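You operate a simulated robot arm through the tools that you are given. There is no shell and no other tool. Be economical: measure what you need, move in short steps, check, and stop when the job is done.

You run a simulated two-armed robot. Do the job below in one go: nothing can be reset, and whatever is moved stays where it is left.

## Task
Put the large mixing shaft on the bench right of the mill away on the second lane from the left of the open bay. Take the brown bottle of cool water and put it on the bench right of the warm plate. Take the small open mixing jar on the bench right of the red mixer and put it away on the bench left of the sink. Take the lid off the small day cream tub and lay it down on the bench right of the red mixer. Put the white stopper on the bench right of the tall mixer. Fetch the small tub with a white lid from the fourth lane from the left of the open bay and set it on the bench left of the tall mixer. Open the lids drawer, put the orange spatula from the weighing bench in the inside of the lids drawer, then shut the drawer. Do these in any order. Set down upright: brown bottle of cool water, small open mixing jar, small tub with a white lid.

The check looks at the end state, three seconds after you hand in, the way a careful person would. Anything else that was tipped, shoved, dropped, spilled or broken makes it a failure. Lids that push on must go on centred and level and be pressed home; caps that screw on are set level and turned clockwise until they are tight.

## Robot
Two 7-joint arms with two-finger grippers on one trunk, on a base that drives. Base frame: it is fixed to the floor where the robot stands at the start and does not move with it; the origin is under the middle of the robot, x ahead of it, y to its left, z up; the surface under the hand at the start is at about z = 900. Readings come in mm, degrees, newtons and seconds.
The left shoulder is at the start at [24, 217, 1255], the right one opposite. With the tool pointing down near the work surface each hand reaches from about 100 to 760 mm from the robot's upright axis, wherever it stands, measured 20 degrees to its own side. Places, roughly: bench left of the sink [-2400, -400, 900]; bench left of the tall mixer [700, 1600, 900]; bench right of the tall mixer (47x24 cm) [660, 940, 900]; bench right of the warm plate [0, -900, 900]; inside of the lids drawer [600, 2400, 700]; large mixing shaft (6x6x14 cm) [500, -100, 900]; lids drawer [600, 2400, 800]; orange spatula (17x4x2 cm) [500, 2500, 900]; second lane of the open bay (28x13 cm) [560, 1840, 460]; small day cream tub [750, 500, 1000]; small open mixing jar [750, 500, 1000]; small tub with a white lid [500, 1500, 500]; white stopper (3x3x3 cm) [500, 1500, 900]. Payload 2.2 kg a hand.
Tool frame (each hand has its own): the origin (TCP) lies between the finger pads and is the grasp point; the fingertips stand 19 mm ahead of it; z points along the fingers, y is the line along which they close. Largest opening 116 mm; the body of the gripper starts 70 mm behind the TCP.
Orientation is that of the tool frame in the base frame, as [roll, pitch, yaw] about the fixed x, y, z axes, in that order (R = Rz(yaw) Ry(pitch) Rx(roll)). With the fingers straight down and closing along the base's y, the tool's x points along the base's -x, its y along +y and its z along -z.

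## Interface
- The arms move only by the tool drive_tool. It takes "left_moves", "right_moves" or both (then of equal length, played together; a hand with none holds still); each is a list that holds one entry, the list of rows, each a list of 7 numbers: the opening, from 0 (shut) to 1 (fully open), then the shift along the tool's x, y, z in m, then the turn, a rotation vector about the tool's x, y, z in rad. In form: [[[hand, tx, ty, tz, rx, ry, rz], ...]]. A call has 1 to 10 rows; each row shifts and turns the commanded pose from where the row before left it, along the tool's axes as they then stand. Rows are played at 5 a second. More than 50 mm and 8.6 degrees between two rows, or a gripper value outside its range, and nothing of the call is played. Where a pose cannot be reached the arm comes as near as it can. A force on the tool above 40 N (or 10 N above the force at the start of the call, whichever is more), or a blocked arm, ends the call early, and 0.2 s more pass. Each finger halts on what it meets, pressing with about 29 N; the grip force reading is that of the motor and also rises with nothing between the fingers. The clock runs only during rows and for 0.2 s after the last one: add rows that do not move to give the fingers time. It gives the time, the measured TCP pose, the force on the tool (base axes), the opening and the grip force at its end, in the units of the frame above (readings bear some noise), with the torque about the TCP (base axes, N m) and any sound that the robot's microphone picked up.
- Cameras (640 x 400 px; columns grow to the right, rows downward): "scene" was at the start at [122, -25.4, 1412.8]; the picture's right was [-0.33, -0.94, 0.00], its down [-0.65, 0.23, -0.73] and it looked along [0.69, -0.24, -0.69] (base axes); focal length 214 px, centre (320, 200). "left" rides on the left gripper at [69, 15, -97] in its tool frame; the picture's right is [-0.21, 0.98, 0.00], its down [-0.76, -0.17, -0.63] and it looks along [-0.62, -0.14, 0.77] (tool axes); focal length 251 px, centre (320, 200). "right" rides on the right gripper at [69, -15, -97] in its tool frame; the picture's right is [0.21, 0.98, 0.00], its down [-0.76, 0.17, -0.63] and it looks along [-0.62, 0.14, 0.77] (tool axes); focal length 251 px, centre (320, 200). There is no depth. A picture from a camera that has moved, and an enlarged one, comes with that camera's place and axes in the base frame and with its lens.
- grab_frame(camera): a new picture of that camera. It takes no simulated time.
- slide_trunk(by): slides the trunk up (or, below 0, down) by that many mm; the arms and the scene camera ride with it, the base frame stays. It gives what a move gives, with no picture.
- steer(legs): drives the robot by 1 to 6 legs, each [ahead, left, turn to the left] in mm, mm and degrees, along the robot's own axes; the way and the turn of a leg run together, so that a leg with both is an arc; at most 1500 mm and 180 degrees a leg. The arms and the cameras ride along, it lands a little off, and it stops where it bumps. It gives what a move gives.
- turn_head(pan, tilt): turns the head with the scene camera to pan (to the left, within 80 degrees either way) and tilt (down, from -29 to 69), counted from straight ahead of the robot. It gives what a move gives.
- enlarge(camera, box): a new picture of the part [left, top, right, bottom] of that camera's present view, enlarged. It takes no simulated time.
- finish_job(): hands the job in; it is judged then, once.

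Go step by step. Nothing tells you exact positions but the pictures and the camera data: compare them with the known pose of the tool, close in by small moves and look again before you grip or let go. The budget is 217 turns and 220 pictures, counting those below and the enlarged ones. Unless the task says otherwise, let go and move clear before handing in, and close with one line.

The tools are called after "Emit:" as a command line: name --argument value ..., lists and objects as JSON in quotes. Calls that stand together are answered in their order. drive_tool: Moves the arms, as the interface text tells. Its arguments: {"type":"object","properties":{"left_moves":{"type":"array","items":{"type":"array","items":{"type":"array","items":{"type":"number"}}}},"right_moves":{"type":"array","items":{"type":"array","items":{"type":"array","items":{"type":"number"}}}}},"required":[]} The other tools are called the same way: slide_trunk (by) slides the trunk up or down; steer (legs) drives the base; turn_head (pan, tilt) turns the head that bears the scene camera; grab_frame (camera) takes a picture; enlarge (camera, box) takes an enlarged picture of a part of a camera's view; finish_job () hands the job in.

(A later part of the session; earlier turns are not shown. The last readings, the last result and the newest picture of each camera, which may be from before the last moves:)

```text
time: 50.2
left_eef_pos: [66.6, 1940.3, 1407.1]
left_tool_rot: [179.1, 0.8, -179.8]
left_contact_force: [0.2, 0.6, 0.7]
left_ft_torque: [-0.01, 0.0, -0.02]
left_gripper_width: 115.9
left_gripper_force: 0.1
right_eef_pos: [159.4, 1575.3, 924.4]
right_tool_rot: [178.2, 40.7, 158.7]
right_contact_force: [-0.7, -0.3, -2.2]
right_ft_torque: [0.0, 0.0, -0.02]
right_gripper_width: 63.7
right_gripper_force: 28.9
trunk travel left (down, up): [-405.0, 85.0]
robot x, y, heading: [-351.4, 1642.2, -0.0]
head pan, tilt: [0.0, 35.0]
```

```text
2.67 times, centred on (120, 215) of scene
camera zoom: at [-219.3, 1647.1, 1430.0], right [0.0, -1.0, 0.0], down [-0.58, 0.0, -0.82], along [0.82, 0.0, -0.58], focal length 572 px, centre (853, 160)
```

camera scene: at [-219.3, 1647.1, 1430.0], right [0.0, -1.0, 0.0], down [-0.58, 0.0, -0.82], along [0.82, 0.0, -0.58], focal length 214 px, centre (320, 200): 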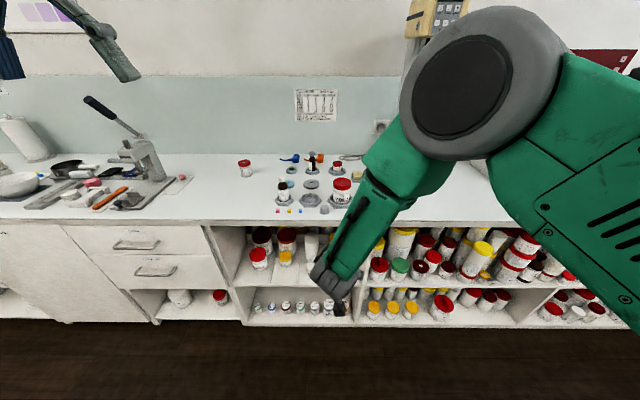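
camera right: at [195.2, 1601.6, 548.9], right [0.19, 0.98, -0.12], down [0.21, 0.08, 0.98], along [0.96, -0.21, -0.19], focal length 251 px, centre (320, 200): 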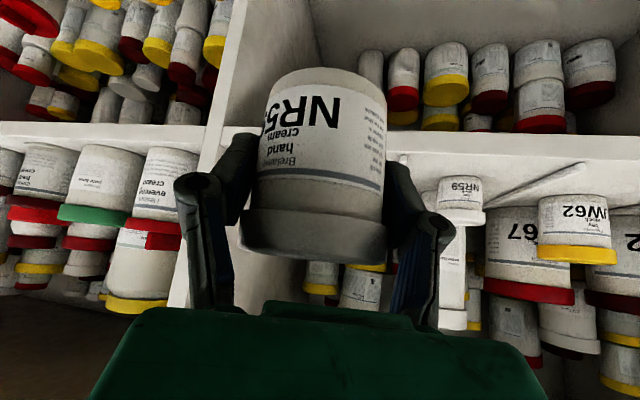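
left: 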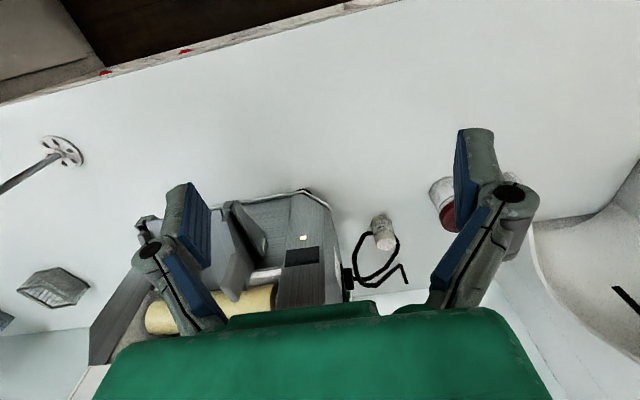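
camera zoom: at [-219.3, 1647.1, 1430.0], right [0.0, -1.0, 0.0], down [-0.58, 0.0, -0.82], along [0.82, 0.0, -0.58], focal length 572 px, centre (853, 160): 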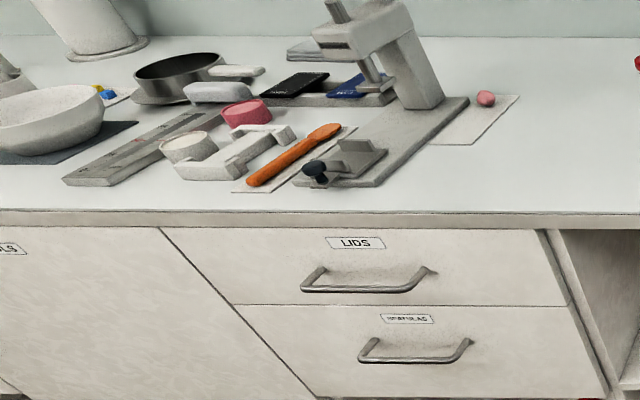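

The cluster centre is around (650, 1650). I take (690, 1610) as a free spot, between the grey ring and the right-hand holders. I'll raise the tub and drive up.

Emit:
drive_tool --right_moves '[[[0.4, -0.0261, 0, -0.0303, 0, 0, 0], [0.4, -0.0261, 0, -0.0303, 0, 0, 0], [0.4, -0.0261, 0, -0.0303, 0, 0, 0], [0.4, -0.0261, 0, -0.0303, 0, 0, 0], [0.4, -0.0261, 0, -0.0303, 0, 0, 0], [0.4, 0, 0, 0, 0, 0, 0]]]'

Emit:
steer --legs '[[0, 80, 0], [290, 0, 0]]'

Emit:
turn_head --pan -10 --tilt 45

Emit:
grab_frame --camera "scene"

Emit:
grab_frame --camera "right"

```text
time: 51.3
left_eef_pos: [63.7, 1937.6, 1406.6]
left_tool_rot: [178.9, 0.4, -179.8]
left_contact_force: [-0.3, -0.1, -0.2]
left_ft_torque: [0.03, -0.03, 0.0]
left_gripper_width: 115.7
left_gripper_force: 0.1
right_eef_pos: [115.4, 1559.9, 995.5]
right_tool_rot: [-178.6, 28.1, 157.7]
right_contact_force: [0.6, -0.8, -2.4]
right_ft_torque: [-0.01, 0.04, 0.0]
right_gripper_width: 63.5
right_gripper_force: 30.2
trunk travel left (down, up): [-405.0, 85.0]
robot x, y, heading: [-355.6, 1646.5, 0.4]
head pan, tilt: [0.0, 35.0]
stopped in row 5 (right hand): the arm was blocked; the commanded pose is now the measured one
```

```text
time: 53.9
left_eef_pos: [351.3, 2068.2, 1399.7]
left_tool_rot: [-179.2, 1.0, -179.8]
left_contact_force: [-0.1, 1.7, 1.8]
left_ft_torque: [-0.15, 0.02, 0.0]
left_gripper_width: 116.3
left_gripper_force: 0.1
right_eef_pos: [404.5, 1679.9, 1001.1]
right_tool_rot: [-177.0, 29.2, 159.0]
right_contact_force: [0.4, 1.9, -1.3]
right_ft_torque: [-0.17, 0.02, -0.08]
right_gripper_width: 63.5
right_gripper_force: 28.9
trunk travel left (down, up): [-405.0, 85.0]
robot x, y, heading: [-65.3, 1734.2, -0.1]
head pan, tilt: [0.0, 35.0]
```

```text
time: 54.7
left_eef_pos: [351.6, 2056.6, 1398.9]
left_tool_rot: [-179.9, 0.0, -179.6]
left_contact_force: [-0.5, 1.1, 0.0]
left_ft_torque: [-0.14, 0.03, -0.03]
left_gripper_width: 116.1
left_gripper_force: 0.1
right_eef_pos: [404.4, 1672.8, 1000.9]
right_tool_rot: [-178.7, 28.5, 157.8]
right_contact_force: [1.1, 1.5, -1.2]
right_ft_torque: [-0.07, 0.02, -0.04]
right_gripper_width: 63.5
right_gripper_force: 29.5
trunk travel left (down, up): [-405.0, 85.0]
robot x, y, heading: [-63.8, 1741.7, 0.1]
head pan, tilt: [-10.0, 45.0]
```

```text
188 pictures are left
camera scene: at [61.1, 1751.1, 1415.1], right [-0.17, -0.98, 0.02], down [-0.7, 0.11, -0.71], along [0.69, -0.13, -0.71], focal length 214 px, centre (320, 200)
```

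scene: 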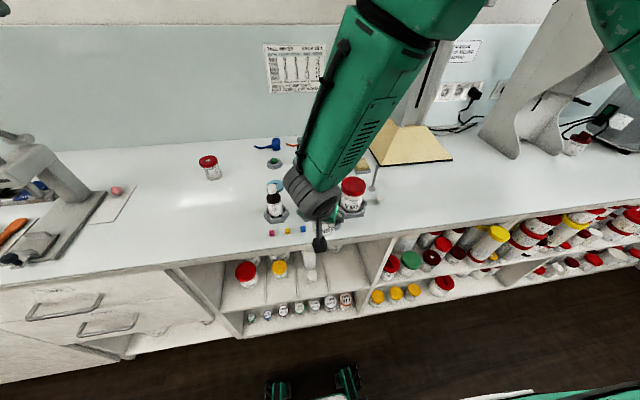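

```text
187 pictures are left
camera right: at [300.6, 1702.6, 1053.8], right [0.2, 0.97, -0.12], down [0.4, 0.03, 0.91], along [0.89, -0.23, -0.39], focal length 251 px, centre (320, 200)
```

right: 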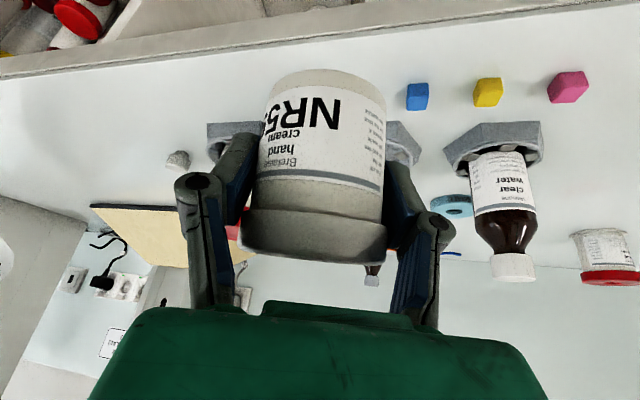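

The arm hit a joint limit while folded, so the tilt fell to 28°. I'll raise the trunk and restore the 40° tilt, where the tub sits level.

Emit:
slide_trunk --by 80

Emit:
drive_tool --right_moves '[[[0.4, 0, 0, 0, 0, -0.105, 0], [0.4, 0, 0, 0, 0, -0.105, 0], [0.4, 0, 0, 0, 0, 0, 0], [0.4, 0, 0, 0, 0, 0, 0]]]'

Emit:
grab_frame --camera "right"

```text
time: 55.8
left_eef_pos: [348.1, 2041.1, 1487.1]
left_tool_rot: [179.6, 0.9, -179.8]
left_contact_force: [-0.8, 0.8, 0.3]
left_ft_torque: [-0.1, -0.03, -0.04]
left_gripper_width: 115.9
left_gripper_force: 0.1
right_eef_pos: [401.0, 1665.4, 1080.9]
right_tool_rot: [-178.3, 28.8, 158.5]
right_contact_force: [-0.4, 1.4, -0.5]
right_ft_torque: [-0.13, -0.05, -0.02]
right_gripper_width: 63.4
right_gripper_force: 29.0
trunk travel left (down, up): [-485.0, 5.0]
robot x, y, heading: [-63.8, 1737.8, -0.2]
head pan, tilt: [-10.0, 45.0]
```

```text
time: 56.8
left_eef_pos: [347.2, 2024.3, 1491.0]
left_tool_rot: [179.0, 1.1, -179.9]
left_contact_force: [-0.2, 0.3, 0.0]
left_ft_torque: [-0.01, -0.02, 0.0]
left_gripper_width: 115.9
left_gripper_force: 0.1
right_eef_pos: [407.5, 1648.5, 1091.7]
right_tool_rot: [177.8, 39.9, 154.4]
right_contact_force: [-0.3, 2.0, -0.9]
right_ft_torque: [-0.03, 0.0, -0.02]
right_gripper_width: 63.3
right_gripper_force: 29.4
trunk travel left (down, up): [-485.0, 5.0]
robot x, y, heading: [-66.9, 1737.7, -0.1]
head pan, tilt: [-10.0, 45.0]
```

```text
186 pictures are left
camera right: at [297.0, 1682.7, 1121.2], right [0.25, 0.96, -0.11], down [0.22, 0.06, 0.97], along [0.94, -0.27, -0.19], focal length 251 px, centre (320, 200)
```

right: 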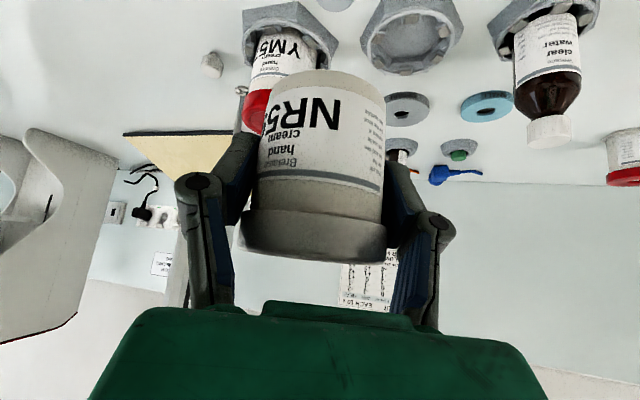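

Move forward over the free spot at height.

Emit:
drive_tool --right_moves '[[[0.4, -0.0298, 0.0126, 0.0249, 0, 0, 0], [0.4, -0.0298, 0.0126, 0.0249, 0, 0, 0], [0.4, -0.0298, 0.0126, 0.0249, 0, 0, 0], [0.4, -0.0298, 0.0126, 0.0249, 0, 0, 0], [0.4, -0.0298, 0.0126, 0.0249, 0, 0, 0], [0.4, -0.0298, 0.0126, 0.0249, 0, 0, 0], [0.4, -0.0298, 0.0126, 0.0249, 0, 0, 0], [0.4, 0, 0, 0, 0, 0, 0], [0.4, 0, 0, 0, 0, 0, 0]]]'

Emit:
grab_frame --camera "right"

Emit:
grab_frame --camera "scene"

```text
time: 58.8
left_eef_pos: [347.6, 1985.8, 1496.2]
left_tool_rot: [177.6, 0.9, 180.0]
left_contact_force: [0.0, -1.8, 0.0]
left_ft_torque: [0.06, -0.05, -0.01]
left_gripper_width: 116.0
left_gripper_force: 0.1
right_eef_pos: [686.5, 1596.9, 1081.9]
right_tool_rot: [179.4, 40.0, 156.9]
right_contact_force: [0.7, -1.7, -0.6]
right_ft_torque: [0.08, 0.06, 0.06]
right_gripper_width: 63.1
right_gripper_force: 28.8
trunk travel left (down, up): [-485.0, 5.0]
robot x, y, heading: [-60.4, 1726.3, 0.0]
head pan, tilt: [-10.0, 45.0]
```

```text
185 pictures are left
camera right: at [575.2, 1627.5, 1111.4], right [0.23, 0.97, -0.13], down [0.22, 0.08, 0.97], along [0.95, -0.25, -0.19], focal length 251 px, centre (320, 200)
```

right: 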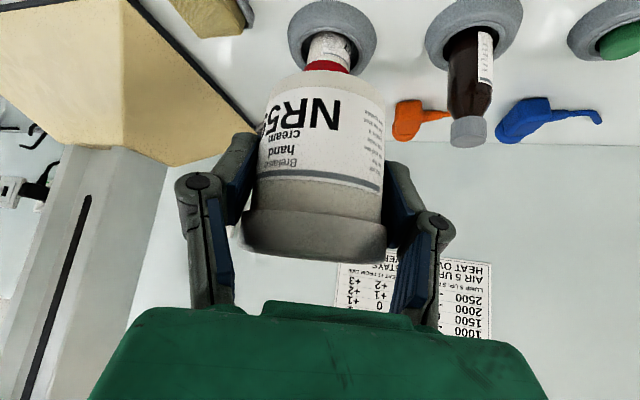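

```text
184 pictures are left
camera scene: at [59.5, 1722.3, 1495.3], right [-0.17, -0.99, 0.01], down [-0.7, 0.12, -0.71], along [0.69, -0.12, -0.71], focal length 214 px, centre (320, 200)
```

scene: 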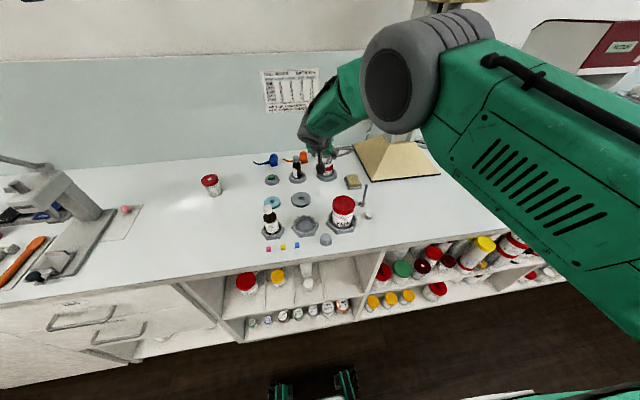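

I'll zoom in on the spot below the tub.

Emit:
enlarge --camera "scene" --box '[250, 140, 400, 250]'

```text
3.64 times, centred on (325, 195) of scene
camera zoom: at [59.5, 1722.3, 1495.3], right [-0.17, -0.99, 0.01], down [-0.7, 0.12, -0.71], along [0.69, -0.12, -0.71], focal length 780 px, centre (302, 218)
```

zoom: 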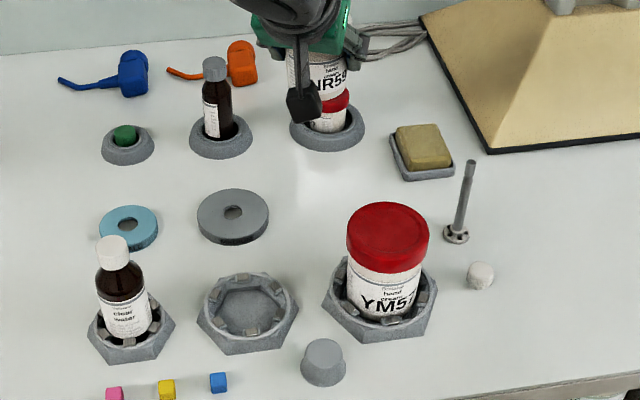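

The spot is free. Lower the tub.

Emit:
drive_tool --right_moves '[[[0.4, 0.0208, 0, 0.0248, 0, 0, 0], [0.4, 0.0208, 0, 0.0248, 0, 0, 0], [0.4, 0.0208, 0, 0.0248, 0, 0, 0], [0.4, 0.0208, 0, 0.0248, 0, 0, 0], [0.4, 0, 0, 0, 0, 0, 0], [0.4, 0, 0, 0, 0, 0, 0], [0.4, 0, 0, 0, 0, 0, 0]]]'

Emit:
enlarge --camera "scene" --box '[250, 140, 400, 250]'

Emit:
grab_frame --camera "right"

```text
time: 60.6
left_eef_pos: [346.2, 2015.8, 1487.9]
left_tool_rot: [178.3, 0.0, -179.8]
left_contact_force: [-0.8, -0.1, 0.2]
left_ft_torque: [0.05, -0.04, -0.01]
left_gripper_width: 115.9
left_gripper_force: 0.0
right_eef_pos: [687.2, 1627.2, 953.3]
right_tool_rot: [179.9, 40.2, 157.5]
right_contact_force: [-0.5, 0.5, -1.7]
right_ft_torque: [0.04, 0.03, 0.03]
right_gripper_width: 62.5
right_gripper_force: 28.9
trunk travel left (down, up): [-485.0, 5.0]
robot x, y, heading: [-64.0, 1742.3, 0.1]
head pan, tilt: [-10.0, 45.0]
stopped in row 7 (right hand): the arm was blocked; the commanded pose is now the measured one
```

```text
3.64 times, centred on (325, 195) of scene
camera zoom: at [61.5, 1756.1, 1494.8], right [-0.17, -0.99, 0.02], down [-0.7, 0.11, -0.71], along [0.69, -0.13, -0.71], focal length 780 px, centre (302, 218)
```

zoom: 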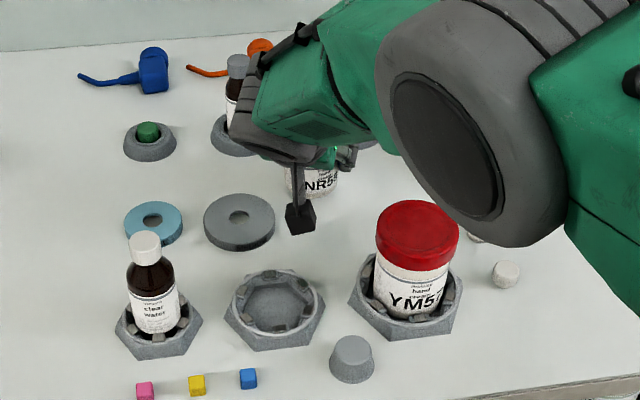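

```text
181 pictures are left
camera right: at [574.7, 1657.4, 982.2], right [0.22, 0.97, -0.14], down [0.22, 0.09, 0.97], along [0.95, -0.24, -0.19], focal length 251 px, centre (320, 200)
```

right: 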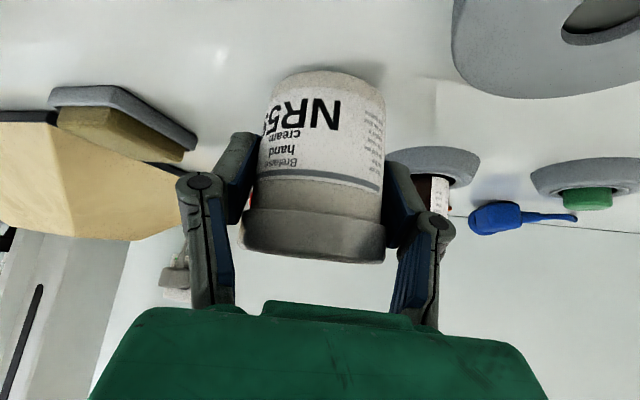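

The robot sways slightly sideways and the arm met a limit at z 953. I'll shift right 20 mm and wait for the sway to settle.

Emit:
drive_tool --right_moves '[[[0.4, -0.003, -0.0095, 0.0025, 0, 0, 0], [0.4, -0.003, -0.0095, 0.0025, 0, 0, 0], [0.4, 0, 0, 0, 0, 0, 0], [0.4, 0, 0, 0, 0, 0, 0], [0.4, 0, 0, 0, 0, 0, 0], [0.4, 0, 0, 0, 0, 0, 0], [0.4, 0, 0, 0, 0, 0, 0], [0.4, 0, 0, 0, 0, 0, 0], [0.4, 0, 0, 0, 0, 0, 0], [0.4, 0, 0, 0, 0, 0, 0]]]'

Emit:
drive_tool --right_moves '[[[0.4, 0, 0, 0, 0, 0, 0], [0.4, 0, 0, 0, 0, 0, 0], [0.4, 0, 0, 0, 0, 0, 0], [0.4, 0, 0, 0, 0, 0, 0], [0.4, 0, 0, 0, 0, 0, 0]]]'

```text
time: 63.0
left_eef_pos: [346.8, 2055.7, 1469.1]
left_tool_rot: [180.0, -1.9, -179.8]
left_contact_force: [-0.1, 1.5, -0.2]
left_ft_torque: [-0.16, -0.02, 0.0]
left_gripper_width: 115.7
left_gripper_force: 0.0
right_eef_pos: [683.4, 1626.9, 958.7]
right_tool_rot: [-178.2, 41.1, 158.6]
right_contact_force: [0.2, 2.0, -0.7]
right_ft_torque: [-0.07, 0.02, -0.04]
right_gripper_width: 62.1
right_gripper_force: 29.0
trunk travel left (down, up): [-485.0, 5.0]
robot x, y, heading: [-61.4, 1738.0, -0.2]
head pan, tilt: [-10.0, 45.0]
stopped in row 10 (right hand): the arm was blocked; the commanded pose is now the measured one
```

```text
time: 64.2
left_eef_pos: [344.5, 2054.5, 1473.8]
left_tool_rot: [179.9, -0.9, -179.8]
left_contact_force: [-0.5, 0.7, -0.8]
left_ft_torque: [-0.05, 0.0, 0.03]
left_gripper_width: 116.0
left_gripper_force: 0.0
right_eef_pos: [683.4, 1630.5, 958.3]
right_tool_rot: [-178.3, 41.1, 158.8]
right_contact_force: [0.2, 0.5, -1.6]
right_ft_torque: [-0.04, -0.04, -0.03]
right_gripper_width: 61.9
right_gripper_force: 29.2
trunk travel left (down, up): [-485.0, 5.0]
robot x, y, heading: [-67.1, 1741.1, 0.2]
head pan, tilt: [-10.0, 45.0]
```

Something pushes on the arm somewhere, and the trunk shifted. I'll look at the elbow area before moving on.

Emit:
turn_head --pan -40 --tilt 40

Emit:
grab_frame --camera "scene"

Emit:
grab_frame --camera "right"

Emit:
grab_frame --camera "left"

```text
time: 65.2
left_eef_pos: [344.8, 2050.1, 1475.8]
left_tool_rot: [179.9, -0.8, -179.8]
left_contact_force: [0.2, 0.2, 0.9]
left_ft_torque: [-0.06, -0.02, -0.03]
left_gripper_width: 115.8
left_gripper_force: 0.0
right_eef_pos: [684.4, 1627.7, 957.0]
right_tool_rot: [-178.4, 41.1, 158.7]
right_contact_force: [-0.8, 0.1, -1.9]
right_ft_torque: [-0.04, -0.06, -0.02]
right_gripper_width: 61.9
right_gripper_force: 29.3
trunk travel left (down, up): [-485.0, 5.0]
robot x, y, heading: [-66.0, 1739.8, -0.0]
head pan, tilt: [-40.0, 40.0]
```

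```text
180 pictures are left
camera scene: at [46.3, 1733.9, 1503.0], right [-0.64, -0.77, 0.03], down [-0.5, 0.39, -0.78], along [0.59, -0.51, -0.63], focal length 214 px, centre (320, 200)
```

scene: 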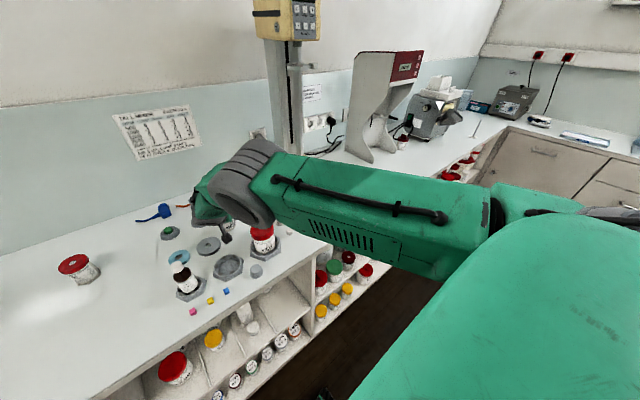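

```text
179 pictures are left
camera right: at [570.7, 1658.6, 985.8], right [0.22, 0.96, -0.16], down [0.21, 0.11, 0.97], along [0.95, -0.25, -0.18], focal length 251 px, centre (320, 200)
```

right: 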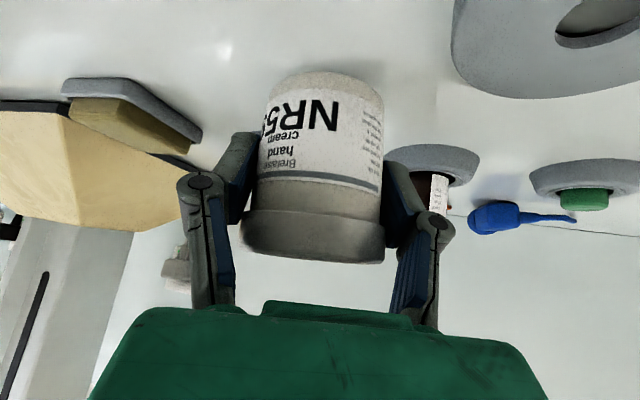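

```text
178 pictures are left
camera left: at [276.5, 2064.7, 1572.7], right [0.21, 0.98, 0.0], down [0.77, -0.17, 0.62], along [0.61, -0.13, -0.78], focal length 251 px, centre (320, 200)
```

left: 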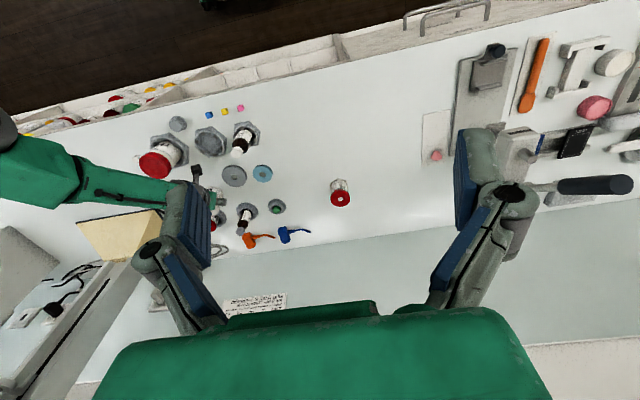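

The elbow is clear of the jars; it's most likely a joint limit. The tub's spot here (≈690, 1628) is clear of the ring by about 17 mm, so I'll lower with the trunk.

Emit:
slide_trunk --by -15

Emit:
grab_frame --camera "right"

```text
time: 65.8
left_eef_pos: [346.4, 2054.0, 1456.1]
left_tool_rot: [179.9, -1.6, -179.8]
left_contact_force: [-0.5, 0.9, 0.9]
left_ft_torque: [-0.08, 0.03, 0.05]
left_gripper_width: 115.9
left_gripper_force: 0.0
right_eef_pos: [682.5, 1628.1, 942.5]
right_tool_rot: [-178.5, 41.1, 158.7]
right_contact_force: [-0.3, 0.5, -0.9]
right_ft_torque: [-0.06, -0.02, -0.02]
right_gripper_width: 61.7
right_gripper_force: 29.2
trunk travel left (down, up): [-470.0, 20.0]
robot x, y, heading: [-66.4, 1740.1, 0.1]
head pan, tilt: [-40.0, 40.0]
```

```text
177 pictures are left
camera right: at [569.6, 1660.0, 971.2], right [0.22, 0.96, -0.16], down [0.21, 0.11, 0.97], along [0.95, -0.25, -0.18], focal length 251 px, centre (320, 200)
```

right: 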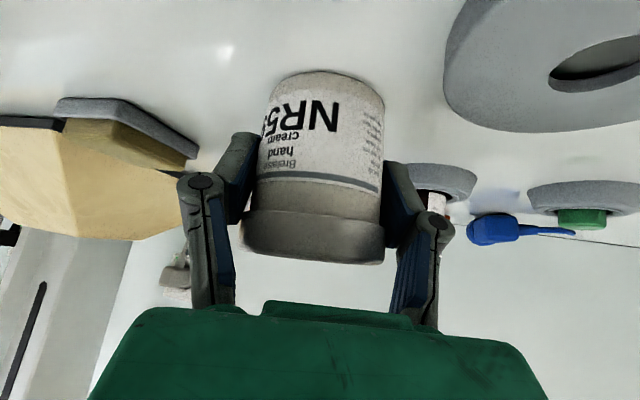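

Emit:
slide_trunk --by -5

Emit:
grab_frame --camera "right"

```text
time: 66.3
left_eef_pos: [341.5, 1978.9, 1469.7]
left_tool_rot: [177.1, -0.5, 179.9]
left_contact_force: [0.8, -1.4, -0.1]
left_ft_torque: [0.1, 0.04, 0.01]
left_gripper_width: 115.7
left_gripper_force: 0.0
right_eef_pos: [685.5, 1574.4, 940.3]
right_tool_rot: [178.8, 40.7, 156.7]
right_contact_force: [0.7, 0.4, 17.3]
right_ft_torque: [0.4, -0.14, 0.16]
right_gripper_width: 62.6
right_gripper_force: 29.0
trunk travel left (down, up): [-465.0, 25.0]
robot x, y, heading: [-61.5, 1728.4, 0.2]
head pan, tilt: [-40.0, 40.0]
```

```text
176 pictures are left
camera right: at [572.5, 1604.3, 967.6], right [0.23, 0.97, -0.12], down [0.21, 0.08, 0.98], along [0.95, -0.25, -0.18], focal length 251 px, centre (320, 200)
```

right: 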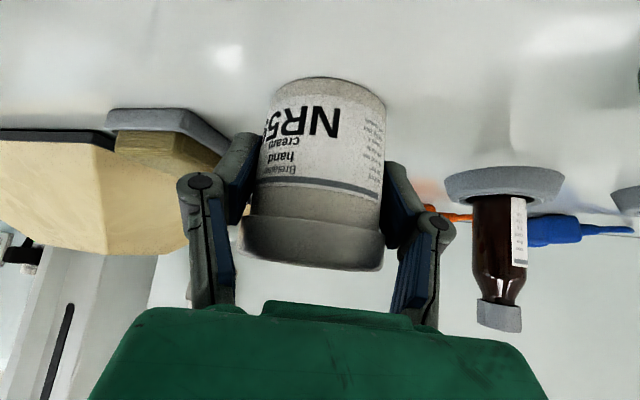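

The lean released suddenly and the tub now touches the bench near (685, 1574). I'll check the surroundings before letting go.

Emit:
turn_head --pan -5 --tilt 45

Emit:
enlarge --camera "scene" --box '[220, 130, 460, 280]'

Emit:
grab_frame --camera "left"

```text
time: 67.4
left_eef_pos: [343.5, 1975.6, 1467.7]
left_tool_rot: [177.1, -0.8, 179.9]
left_contact_force: [-0.3, -0.8, 0.1]
left_ft_torque: [0.02, -0.02, 0.01]
left_gripper_width: 115.7
left_gripper_force: 0.0
right_eef_pos: [684.9, 1573.1, 937.2]
right_tool_rot: [178.7, 40.6, 156.6]
right_contact_force: [4.8, -0.2, 13.4]
right_ft_torque: [-0.54, -0.1, 0.11]
right_gripper_width: 58.8
right_gripper_force: 29.2
trunk travel left (down, up): [-465.0, 25.0]
robot x, y, heading: [-62.6, 1729.1, -0.0]
head pan, tilt: [-5.0, 45.0]
```

```text
2.67 times, centred on (340, 205) of scene
camera zoom: at [58.7, 1685.7, 1474.9], right [-0.09, -1.0, -0.03], down [-0.71, 0.08, -0.7], along [0.7, -0.05, -0.71], focal length 572 px, centre (267, 187)
```

zoom: 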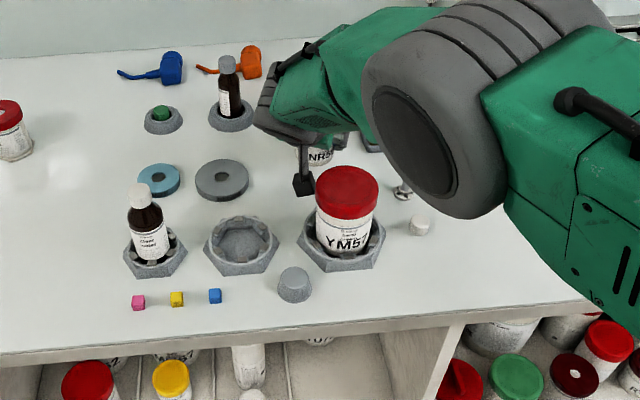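

```text
174 pictures are left
camera left: at [276.0, 1985.7, 1565.6], right [0.22, 0.97, 0.05], down [0.77, -0.2, 0.61], along [0.61, -0.1, -0.79], focal length 251 px, centre (320, 200)
```

left: 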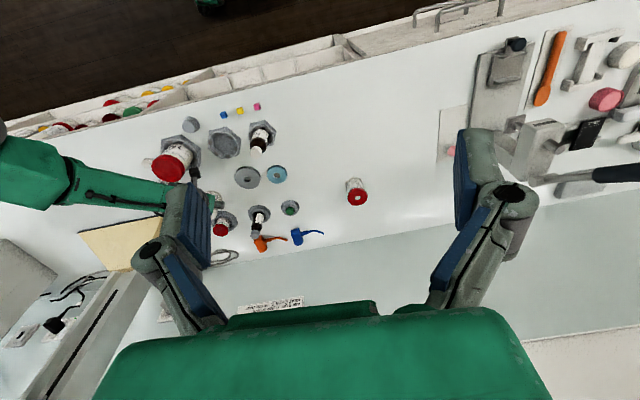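

Everything around stands; release the tub gently.

Emit:
drive_tool --right_moves '[[[0.57, 0, 0, 0, 0, 0, 0], [0.6, 0, 0, 0, 0, 0, 0], [0.7, 0, 0, 0, 0, 0, 0], [0.75, 0, 0, 0, 0, 0, 0], [0.75, 0, 0, 0, 0, 0, 0]]]'

Emit:
grab_frame --camera "right"

```text
time: 68.6
left_eef_pos: [347.5, 2044.3, 1451.7]
left_tool_rot: [179.5, -1.7, -179.8]
left_contact_force: [-0.1, 1.0, 0.0]
left_ft_torque: [-0.09, -0.04, 0.0]
left_gripper_width: 116.0
left_gripper_force: 0.0
right_eef_pos: [683.4, 1618.7, 938.8]
right_tool_rot: [-178.7, 41.0, 158.3]
right_contact_force: [-0.8, -0.6, 0.6]
right_ft_torque: [0.01, 0.0, -0.03]
right_gripper_width: 87.8
right_gripper_force: 0.3
trunk travel left (down, up): [-465.0, 25.0]
robot x, y, heading: [-65.4, 1743.8, 0.0]
head pan, tilt: [-5.0, 45.0]
```

```text
173 pictures are left
camera right: at [571.1, 1650.5, 966.9], right [0.23, 0.96, -0.16], down [0.21, 0.11, 0.97], along [0.95, -0.25, -0.18], focal length 251 px, centre (320, 200)
```

right: 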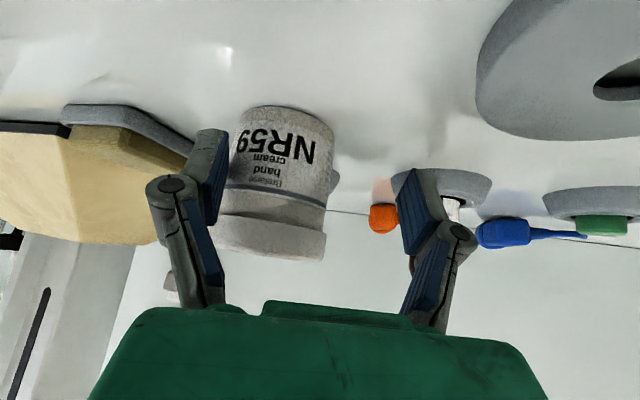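

The tub stands free. Retreat the hand backward and up along the tool axis.

Emit:
drive_tool --right_moves '[[[0.78, 0, -0.006, -0.01, 0, 0, 0], [0.78, 0, 0, -0.03, 0, 0, 0], [0.78, 0, 0, -0.04, 0, 0, 0], [0.78, 0, 0, -0.045, 0, 0, 0], [0.78, 0, 0, -0.045, 0, 0, 0], [0.78, 0, 0, -0.045, 0, 0, 0], [0.78, 0, 0, 0, 0, 0, 0], [0.78, 0, 0, 0, 0, 0, 0]]]'

Emit:
grab_frame --camera "right"

Emit:
enlarge --camera "scene" --box '[220, 130, 460, 280]'

```text
time: 70.4
left_eef_pos: [347.9, 2026.4, 1452.9]
left_tool_rot: [178.9, -1.8, -179.8]
left_contact_force: [-0.2, -0.2, -1.3]
left_ft_torque: [-0.01, 0.0, -0.02]
left_gripper_width: 115.8
left_gripper_force: 0.1
right_eef_pos: [558.3, 1636.0, 1097.1]
right_tool_rot: [178.8, 39.1, 154.0]
right_contact_force: [0.5, -0.8, -0.5]
right_ft_torque: [0.05, 0.0, 0.01]
right_gripper_width: 90.5
right_gripper_force: 0.0
trunk travel left (down, up): [-465.0, 25.0]
robot x, y, heading: [-60.0, 1738.6, 0.2]
head pan, tilt: [-5.0, 45.0]
```

```text
172 pictures are left
camera right: at [448.6, 1671.0, 1127.4], right [0.27, 0.96, -0.12], down [0.23, 0.06, 0.97], along [0.93, -0.29, -0.21], focal length 251 px, centre (320, 200)
```

right: 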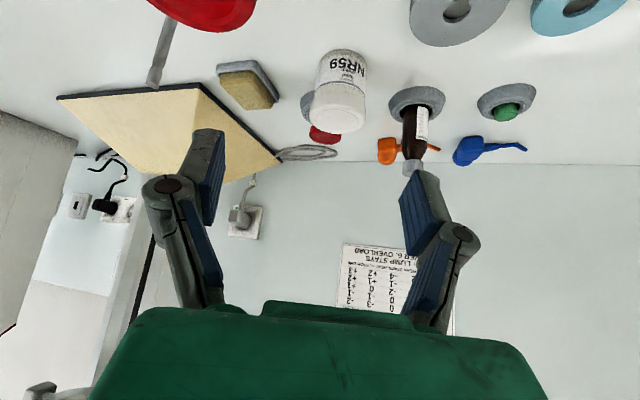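

```text
2.67 times, centred on (340, 205) of scene
camera zoom: at [63.0, 1712.3, 1474.6], right [-0.09, -1.0, -0.01], down [-0.71, 0.07, -0.7], along [0.7, -0.05, -0.71], focal length 572 px, centre (267, 187)
```

zoom: 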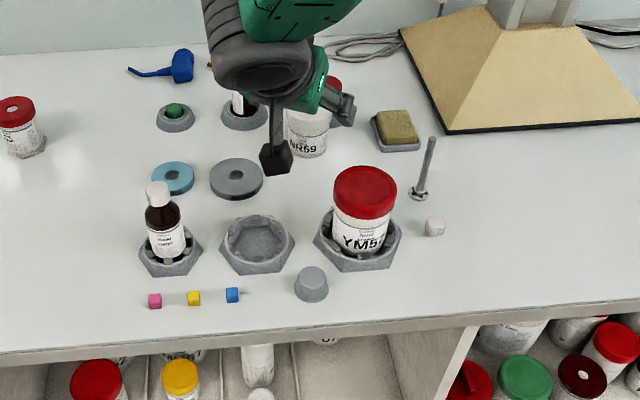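

The tub stands upright on the bench. Next is the white stopper at about (534, 1456): make the right hand vertical and move over to it.

Emit:
drive_tool --right_moves '[[[0.78, 0, 0, 0, 0, 0.137, 0], [0.78, 0, 0, 0, 0, 0.137, 0], [0.78, 0, 0, 0, 0, 0.137, 0], [0.78, 0, 0, 0, 0, 0.137, 0], [0.7, 0, 0, 0, 0, 0.137, 0], [0.6, 0, 0, 0, 0, 0, -0.145], [0.6, 0, 0, 0, 0, 0, -0.145], [0.6, 0, 0, 0, 0, 0, -0.145], [0.6, 0, 0, 0, 0, 0, 0]]]'

Emit:
steer --legs '[[-120, 0, 0], [0, -160, 0]]'

Emit:
turn_head --pan -10 --tilt 45

Emit:
grab_frame --camera "scene"

Emit:
grab_frame --camera "right"

```text
time: 72.6
left_eef_pos: [341.7, 2093.9, 1439.8]
left_tool_rot: [-178.6, -2.0, -179.6]
left_contact_force: [-0.4, 1.8, 0.1]
left_ft_torque: [-0.23, 0.01, 0.01]
left_gripper_width: 116.0
left_gripper_force: 0.1
right_eef_pos: [545.7, 1714.4, 1103.9]
right_tool_rot: [-176.8, 1.5, -176.8]
right_contact_force: [-0.7, 2.3, -0.5]
right_ft_torque: [-0.21, 0.0, -0.01]
right_gripper_width: 69.6
right_gripper_force: 0.0
trunk travel left (down, up): [-465.0, 25.0]
robot x, y, heading: [-66.3, 1752.5, -0.0]
head pan, tilt: [-5.0, 45.0]
stopped in row 9 (right hand): the arm was blocked; the commanded pose is now the measured one
```

```text
time: 74.8
left_eef_pos: [226.3, 1884.1, 1448.7]
left_tool_rot: [179.4, -2.1, -179.8]
left_contact_force: [0.2, -0.1, 0.4]
left_ft_torque: [0.01, 0.03, 0.03]
left_gripper_width: 115.8
left_gripper_force: 0.0
right_eef_pos: [430.2, 1514.2, 1101.5]
right_tool_rot: [-178.4, 1.4, -177.2]
right_contact_force: [0.0, -0.9, 0.2]
right_ft_torque: [0.04, -0.03, -0.01]
right_gripper_width: 69.4
right_gripper_force: 0.0
trunk travel left (down, up): [-465.0, 25.0]
robot x, y, heading: [-185.4, 1586.1, 0.1]
head pan, tilt: [-5.0, 45.0]
```

```text
time: 75.5
left_eef_pos: [223.3, 1900.2, 1443.4]
left_tool_rot: [179.9, -2.6, -179.6]
left_contact_force: [-0.1, -0.3, 0.8]
left_ft_torque: [0.01, 0.02, 0.0]
left_gripper_width: 116.1
left_gripper_force: 0.1
right_eef_pos: [427.0, 1529.8, 1105.1]
right_tool_rot: [-177.8, 1.5, -177.0]
right_contact_force: [0.5, 0.8, -0.2]
right_ft_torque: [-0.04, -0.01, 0.0]
right_gripper_width: 69.6
right_gripper_force: 0.2
trunk travel left (down, up): [-465.0, 25.0]
robot x, y, heading: [-183.2, 1582.9, -0.1]
head pan, tilt: [-10.0, 45.0]
```

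```text
170 pictures are left
camera scene: at [-57.0, 1597.8, 1475.0], right [-0.17, -0.98, 0.02], down [-0.7, 0.11, -0.71], along [0.69, -0.13, -0.71], focal length 214 px, centre (320, 200)
```

scene: 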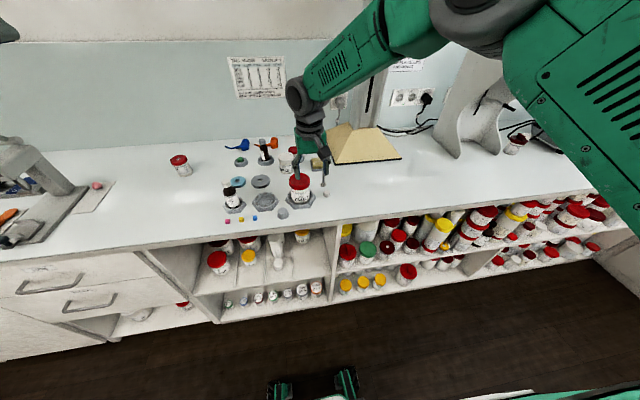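

```text
169 pictures are left
camera right: at [354.9, 1515.0, 1199.8], right [-0.26, 0.96, -0.04], down [0.73, 0.23, 0.65], along [0.63, 0.14, -0.76], focal length 251 px, centre (320, 200)
```

right: 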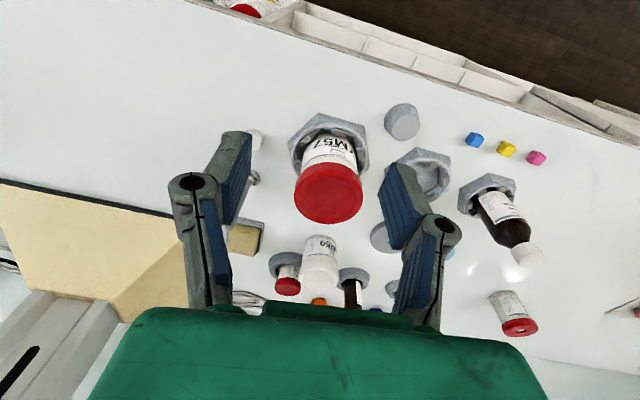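

The stopper sits between the YM57 jar and a small rod stand, so I'll turn the hand 45° to close diagonally, then let the sway settle.

Emit:
drive_tool --right_moves '[[[0.5, 0, -0.02, 0, 0, 0, -0.137], [0.5, 0, -0.02, 0, 0, 0, -0.137], [0.5, 0, -0.02, 0, 0, 0, -0.137], [0.5, 0, 0, 0, 0, 0, -0.137], [0.5, 0, 0, 0, 0, 0, -0.137], [0.5, 0, 0, 0, 0, 0, 0], [0.5, 0, 0, 0, 0, 0, 0], [0.5, 0, 0, 0, 0, 0, 0]]]'

Emit:
steer --legs '[[90, 0, 0]]'

Emit:
drive_tool --right_moves '[[[0.5, 0, 0, 0, 0, 0, 0], [0.5, 0, 0, 0, 0, 0, 0], [0.5, 0, 0, 0, 0, 0, 0], [0.5, 0, 0, 0, 0, 0, 0], [0.5, 0, 0, 0, 0, 0, 0], [0.5, 0, 0, 0, 0, 0, 0], [0.5, 0, 0, 0, 0, 0, 0], [0.5, 0, 0, 0, 0, 0, 0]]]'

Emit:
grab_frame --camera "right"

```text
time: 77.3
left_eef_pos: [222.0, 1898.3, 1444.0]
left_tool_rot: [180.0, -2.7, -179.7]
left_contact_force: [-0.3, 0.3, 1.6]
left_ft_torque: [-0.05, 0.01, 0.01]
left_gripper_width: 116.0
left_gripper_force: 0.1
right_eef_pos: [436.9, 1468.7, 1107.4]
right_tool_rot: [-177.5, 0.0, -137.7]
right_contact_force: [-0.8, 1.0, -0.7]
right_ft_torque: [-0.08, -0.01, 0.02]
right_gripper_width: 58.1
right_gripper_force: 0.0
trunk travel left (down, up): [-465.0, 25.0]
robot x, y, heading: [-181.9, 1586.1, -0.3]
head pan, tilt: [-10.0, 45.0]
```

```text
time: 78.4
left_eef_pos: [304.2, 1907.4, 1446.3]
left_tool_rot: [-179.7, -1.9, -179.6]
left_contact_force: [-0.5, 1.3, 1.0]
left_ft_torque: [-0.11, -0.07, 0.03]
left_gripper_width: 116.0
left_gripper_force: 0.0
right_eef_pos: [521.3, 1476.6, 1110.4]
right_tool_rot: [-177.0, 0.1, -137.7]
right_contact_force: [0.0, 2.2, -0.1]
right_ft_torque: [-0.15, -0.03, 0.0]
right_gripper_width: 57.9
right_gripper_force: 0.1
trunk travel left (down, up): [-465.0, 25.0]
robot x, y, heading: [-93.9, 1587.6, 0.2]
head pan, tilt: [-10.0, 45.0]
```

```text
time: 80.4
left_eef_pos: [303.9, 1869.8, 1449.7]
left_tool_rot: [178.6, -2.9, -179.4]
left_contact_force: [-0.2, 0.6, 0.3]
left_ft_torque: [0.06, -0.03, 0.01]
left_gripper_width: 116.0
left_gripper_force: 0.1
right_eef_pos: [521.7, 1450.3, 1108.3]
right_tool_rot: [-178.2, 1.3, -137.5]
right_contact_force: [0.4, -0.4, 0.2]
right_ft_torque: [0.06, 0.02, 0.02]
right_gripper_width: 58.2
right_gripper_force: 0.1
trunk travel left (down, up): [-465.0, 25.0]
robot x, y, heading: [-93.2, 1590.1, 0.2]
head pan, tilt: [-10.0, 45.0]
stopped in row 8 (right hand): the arm was blocked; the commanded pose is now the measured one
```

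```text
168 pictures are left
camera right: at [476.3, 1393.9, 1203.9], right [-0.82, 0.58, -0.03], down [0.42, 0.64, 0.64], along [0.39, 0.51, -0.76], focal length 251 px, centre (320, 200)
```

right: 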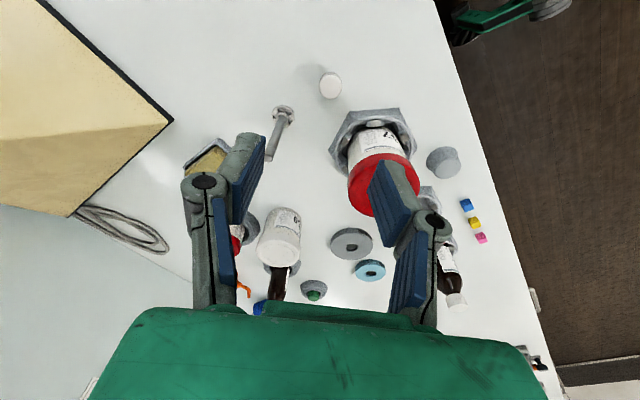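

Lateral driving makes the robot rock slowly; I'll wait for that to die down.

Emit:
drive_tool --right_moves '[[[0.5, 0, 0, 0, 0, 0, 0], [0.5, 0, 0, 0, 0, 0, 0], [0.5, 0, 0, 0, 0, 0, 0], [0.5, 0, 0, 0, 0, 0, 0], [0.5, 0, 0, 0, 0, 0, 0]]]'

Emit:
drive_tool --right_moves '[[[0.5, 0, 0, 0, 0, 0, 0], [0.5, 0, 0, 0, 0, 0, 0], [0.5, 0, 0, 0, 0, 0, 0], [0.5, 0, 0, 0, 0, 0, 0], [0.5, 0, 0, 0, 0, 0, 0]]]'

Emit:
drive_tool --right_moves '[[[0.5, 0, 0, 0, 0, 0, 0], [0.5, 0, 0, 0, 0, 0, 0], [0.5, 0, 0, 0, 0, 0, 0], [0.5, 0, 0, 0, 0, 0, 0], [0.5, 0, 0, 0, 0, 0, 0]]]'

Emit:
drive_tool --right_moves '[[[0.5, 0, 0, 0, 0, 0, 0], [0.5, 0, 0, 0, 0, 0, 0], [0.5, 0, 0, 0, 0, 0, 0], [0.5, 0, 0, 0, 0, 0, 0], [0.5, 0, 0, 0, 0, 0, 0]]]'

```text
time: 81.8
left_eef_pos: [304.5, 1879.2, 1438.5]
left_tool_rot: [179.1, -4.2, -179.6]
left_contact_force: [0.2, 0.0, -0.7]
left_ft_torque: [-0.06, 0.02, 0.02]
left_gripper_width: 115.9
left_gripper_force: 0.1
right_eef_pos: [517.0, 1454.9, 1110.8]
right_tool_rot: [-177.9, 1.0, -137.6]
right_contact_force: [-0.1, 0.6, 0.2]
right_ft_torque: [-0.04, 0.0, 0.0]
right_gripper_width: 57.9
right_gripper_force: 0.0
trunk travel left (down, up): [-465.0, 25.0]
robot x, y, heading: [-94.7, 1591.7, 0.0]
head pan, tilt: [-10.0, 45.0]
stopped in row 5 (right hand): the arm was blocked; the commanded pose is now the measured one
```

```text
time: 83.0
left_eef_pos: [301.4, 1900.7, 1439.1]
left_tool_rot: [179.9, -3.7, -179.5]
left_contact_force: [-0.4, 0.7, 0.4]
left_ft_torque: [-0.07, -0.02, -0.03]
left_gripper_width: 116.0
left_gripper_force: 0.0
right_eef_pos: [518.7, 1473.3, 1112.9]
right_tool_rot: [-177.2, 0.5, -137.4]
right_contact_force: [-0.7, 1.2, -0.2]
right_ft_torque: [-0.14, -0.04, 0.01]
right_gripper_width: 58.1
right_gripper_force: 0.1
trunk travel left (down, up): [-465.0, 25.0]
robot x, y, heading: [-94.7, 1592.4, 0.1]
head pan, tilt: [-10.0, 45.0]
```

```text
time: 84.2
left_eef_pos: [302.5, 1844.4, 1448.9]
left_tool_rot: [177.8, -3.5, -179.6]
left_contact_force: [0.2, -0.2, -0.2]
left_ft_torque: [0.07, 0.0, -0.01]
left_gripper_width: 116.0
left_gripper_force: 0.0
right_eef_pos: [517.6, 1425.6, 1109.5]
right_tool_rot: [-178.7, 1.7, -137.9]
right_contact_force: [-0.4, -1.4, 0.3]
right_ft_torque: [0.02, -0.02, -0.01]
right_gripper_width: 58.0
right_gripper_force: 0.0
trunk travel left (down, up): [-465.0, 25.0]
robot x, y, heading: [-95.1, 1584.5, -0.0]
head pan, tilt: [-10.0, 45.0]
```

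```text
time: 85.4
left_eef_pos: [304.5, 1849.3, 1443.9]
left_tool_rot: [177.9, -4.2, -179.6]
left_contact_force: [0.0, 0.0, -0.2]
left_ft_torque: [0.08, 0.02, -0.03]
left_gripper_width: 115.7
left_gripper_force: 0.0
right_eef_pos: [516.7, 1431.9, 1106.7]
right_tool_rot: [-178.6, 1.5, -137.8]
right_contact_force: [0.3, -1.7, -0.4]
right_ft_torque: [0.08, -0.01, 0.02]
right_gripper_width: 58.0
right_gripper_force: 0.0
trunk travel left (down, up): [-465.0, 25.0]
robot x, y, heading: [-96.2, 1585.6, 0.0]
head pan, tilt: [-10.0, 45.0]
```

The rocking persists; a lower and less raised-left configuration was steady earlier. I'll lower the trunk to its start height and the left hand to its initial height.

Emit:
slide_trunk --by -65

Emit:
drive_tool --left_moves '[[[1, 0, 0, 0.03, 0, 0.02, 0], [1, 0, 0, 0.04, 0, 0.02, 0], [1, 0, 0, 0.04, 0, 0.02, 0], [1, 0, 0, 0.04, 0, 0, 0], [1, 0, 0, 0, 0, 0, 0], [1, 0, 0, 0, 0, 0, 0]]]'

Emit:
turn_head --pan 0 --tilt 45

Emit:
turn_head --pan -20 --tilt 45

Emit:
turn_head --pan 0 --tilt 45

Emit:
turn_head --pan -20 --tilt 45

```text
time: 86.4
left_eef_pos: [303.7, 1883.9, 1372.2]
left_tool_rot: [179.4, -4.3, -179.6]
left_contact_force: [-0.8, -0.2, -1.0]
left_ft_torque: [-0.05, 0.01, -0.01]
left_gripper_width: 116.1
left_gripper_force: 0.0
right_eef_pos: [516.5, 1461.3, 1047.7]
right_tool_rot: [-177.7, 0.9, -137.5]
right_contact_force: [0.2, 0.7, -0.3]
right_ft_torque: [-0.06, 0.02, -0.01]
right_gripper_width: 57.9
right_gripper_force: 0.0
trunk travel left (down, up): [-400.0, 90.0]
robot x, y, heading: [-95.5, 1589.5, 0.3]
head pan, tilt: [-10.0, 45.0]
```

```text
time: 87.8
left_eef_pos: [288.6, 1850.4, 1236.3]
left_tool_rot: [177.8, -6.5, -179.6]
left_contact_force: [0.1, -1.4, 0.1]
left_ft_torque: [0.06, -0.01, -0.03]
left_gripper_width: 116.0
left_gripper_force: 0.1
right_eef_pos: [517.2, 1427.4, 1043.7]
right_tool_rot: [-178.7, 1.8, -137.9]
right_contact_force: [-0.1, -0.8, 0.5]
right_ft_torque: [0.08, 0.01, -0.05]
right_gripper_width: 57.8
right_gripper_force: 0.1
trunk travel left (down, up): [-400.0, 90.0]
robot x, y, heading: [-97.0, 1584.9, -0.1]
head pan, tilt: [-10.0, 45.0]
```

```text
time: 88.5
left_eef_pos: [288.4, 1901.5, 1225.8]
left_tool_rot: [179.8, -6.6, -179.5]
left_contact_force: [-0.1, 0.6, -0.5]
left_ft_torque: [-0.07, -0.01, 0.04]
left_gripper_width: 116.1
left_gripper_force: 0.1
right_eef_pos: [517.2, 1474.7, 1046.5]
right_tool_rot: [-177.2, 0.5, -137.5]
right_contact_force: [-0.1, 0.3, 0.0]
right_ft_torque: [-0.14, -0.05, -0.03]
right_gripper_width: 57.6
right_gripper_force: 0.0
trunk travel left (down, up): [-400.0, 90.0]
robot x, y, heading: [-93.8, 1589.6, 0.1]
head pan, tilt: [0.0, 45.0]
```

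```text
time: 89.4
left_eef_pos: [287.1, 1916.2, 1223.1]
left_tool_rot: [-179.5, -6.6, -179.4]
left_contact_force: [-0.6, 1.7, -0.3]
left_ft_torque: [-0.17, -0.01, 0.03]
left_gripper_width: 115.7
left_gripper_force: 0.0
right_eef_pos: [517.8, 1487.9, 1048.5]
right_tool_rot: [-176.7, 0.0, -137.3]
right_contact_force: [-0.2, 2.5, 0.8]
right_ft_torque: [-0.24, 0.0, -0.03]
right_gripper_width: 58.1
right_gripper_force: 0.0
trunk travel left (down, up): [-400.0, 90.0]
robot x, y, heading: [-94.9, 1598.1, -0.0]
head pan, tilt: [-20.0, 45.0]
```

```text
time: 90.2
left_eef_pos: [288.1, 1920.5, 1223.1]
left_tool_rot: [-179.4, -6.6, -179.5]
left_contact_force: [0.3, -0.6, 0.1]
left_ft_torque: [0.0, -0.05, 0.01]
left_gripper_width: 116.0
left_gripper_force: 0.0
right_eef_pos: [518.1, 1492.1, 1049.2]
right_tool_rot: [-176.7, 0.1, -137.3]
right_contact_force: [-0.3, 1.4, -0.4]
right_ft_torque: [-0.11, -0.01, -0.01]
right_gripper_width: 58.0
right_gripper_force: 0.0
trunk travel left (down, up): [-400.0, 90.0]
robot x, y, heading: [-97.0, 1597.9, 0.0]
head pan, tilt: [0.0, 45.0]
```

```text
time: 91.0
left_eef_pos: [287.1, 1912.5, 1224.3]
left_tool_rot: [-179.6, -6.6, -179.4]
left_contact_force: [-0.4, 1.1, 0.2]
left_ft_torque: [-0.07, 0.0, -0.01]
left_gripper_width: 116.0
left_gripper_force: 0.0
right_eef_pos: [517.5, 1486.5, 1049.6]
right_tool_rot: [-176.9, 0.2, -137.3]
right_contact_force: [-0.2, 2.4, -0.3]
right_ft_torque: [-0.17, 0.01, 0.0]
right_gripper_width: 58.1
right_gripper_force: 0.1
trunk travel left (down, up): [-400.0, 90.0]
robot x, y, heading: [-95.1, 1595.3, -0.1]
head pan, tilt: [-20.0, 45.0]
```

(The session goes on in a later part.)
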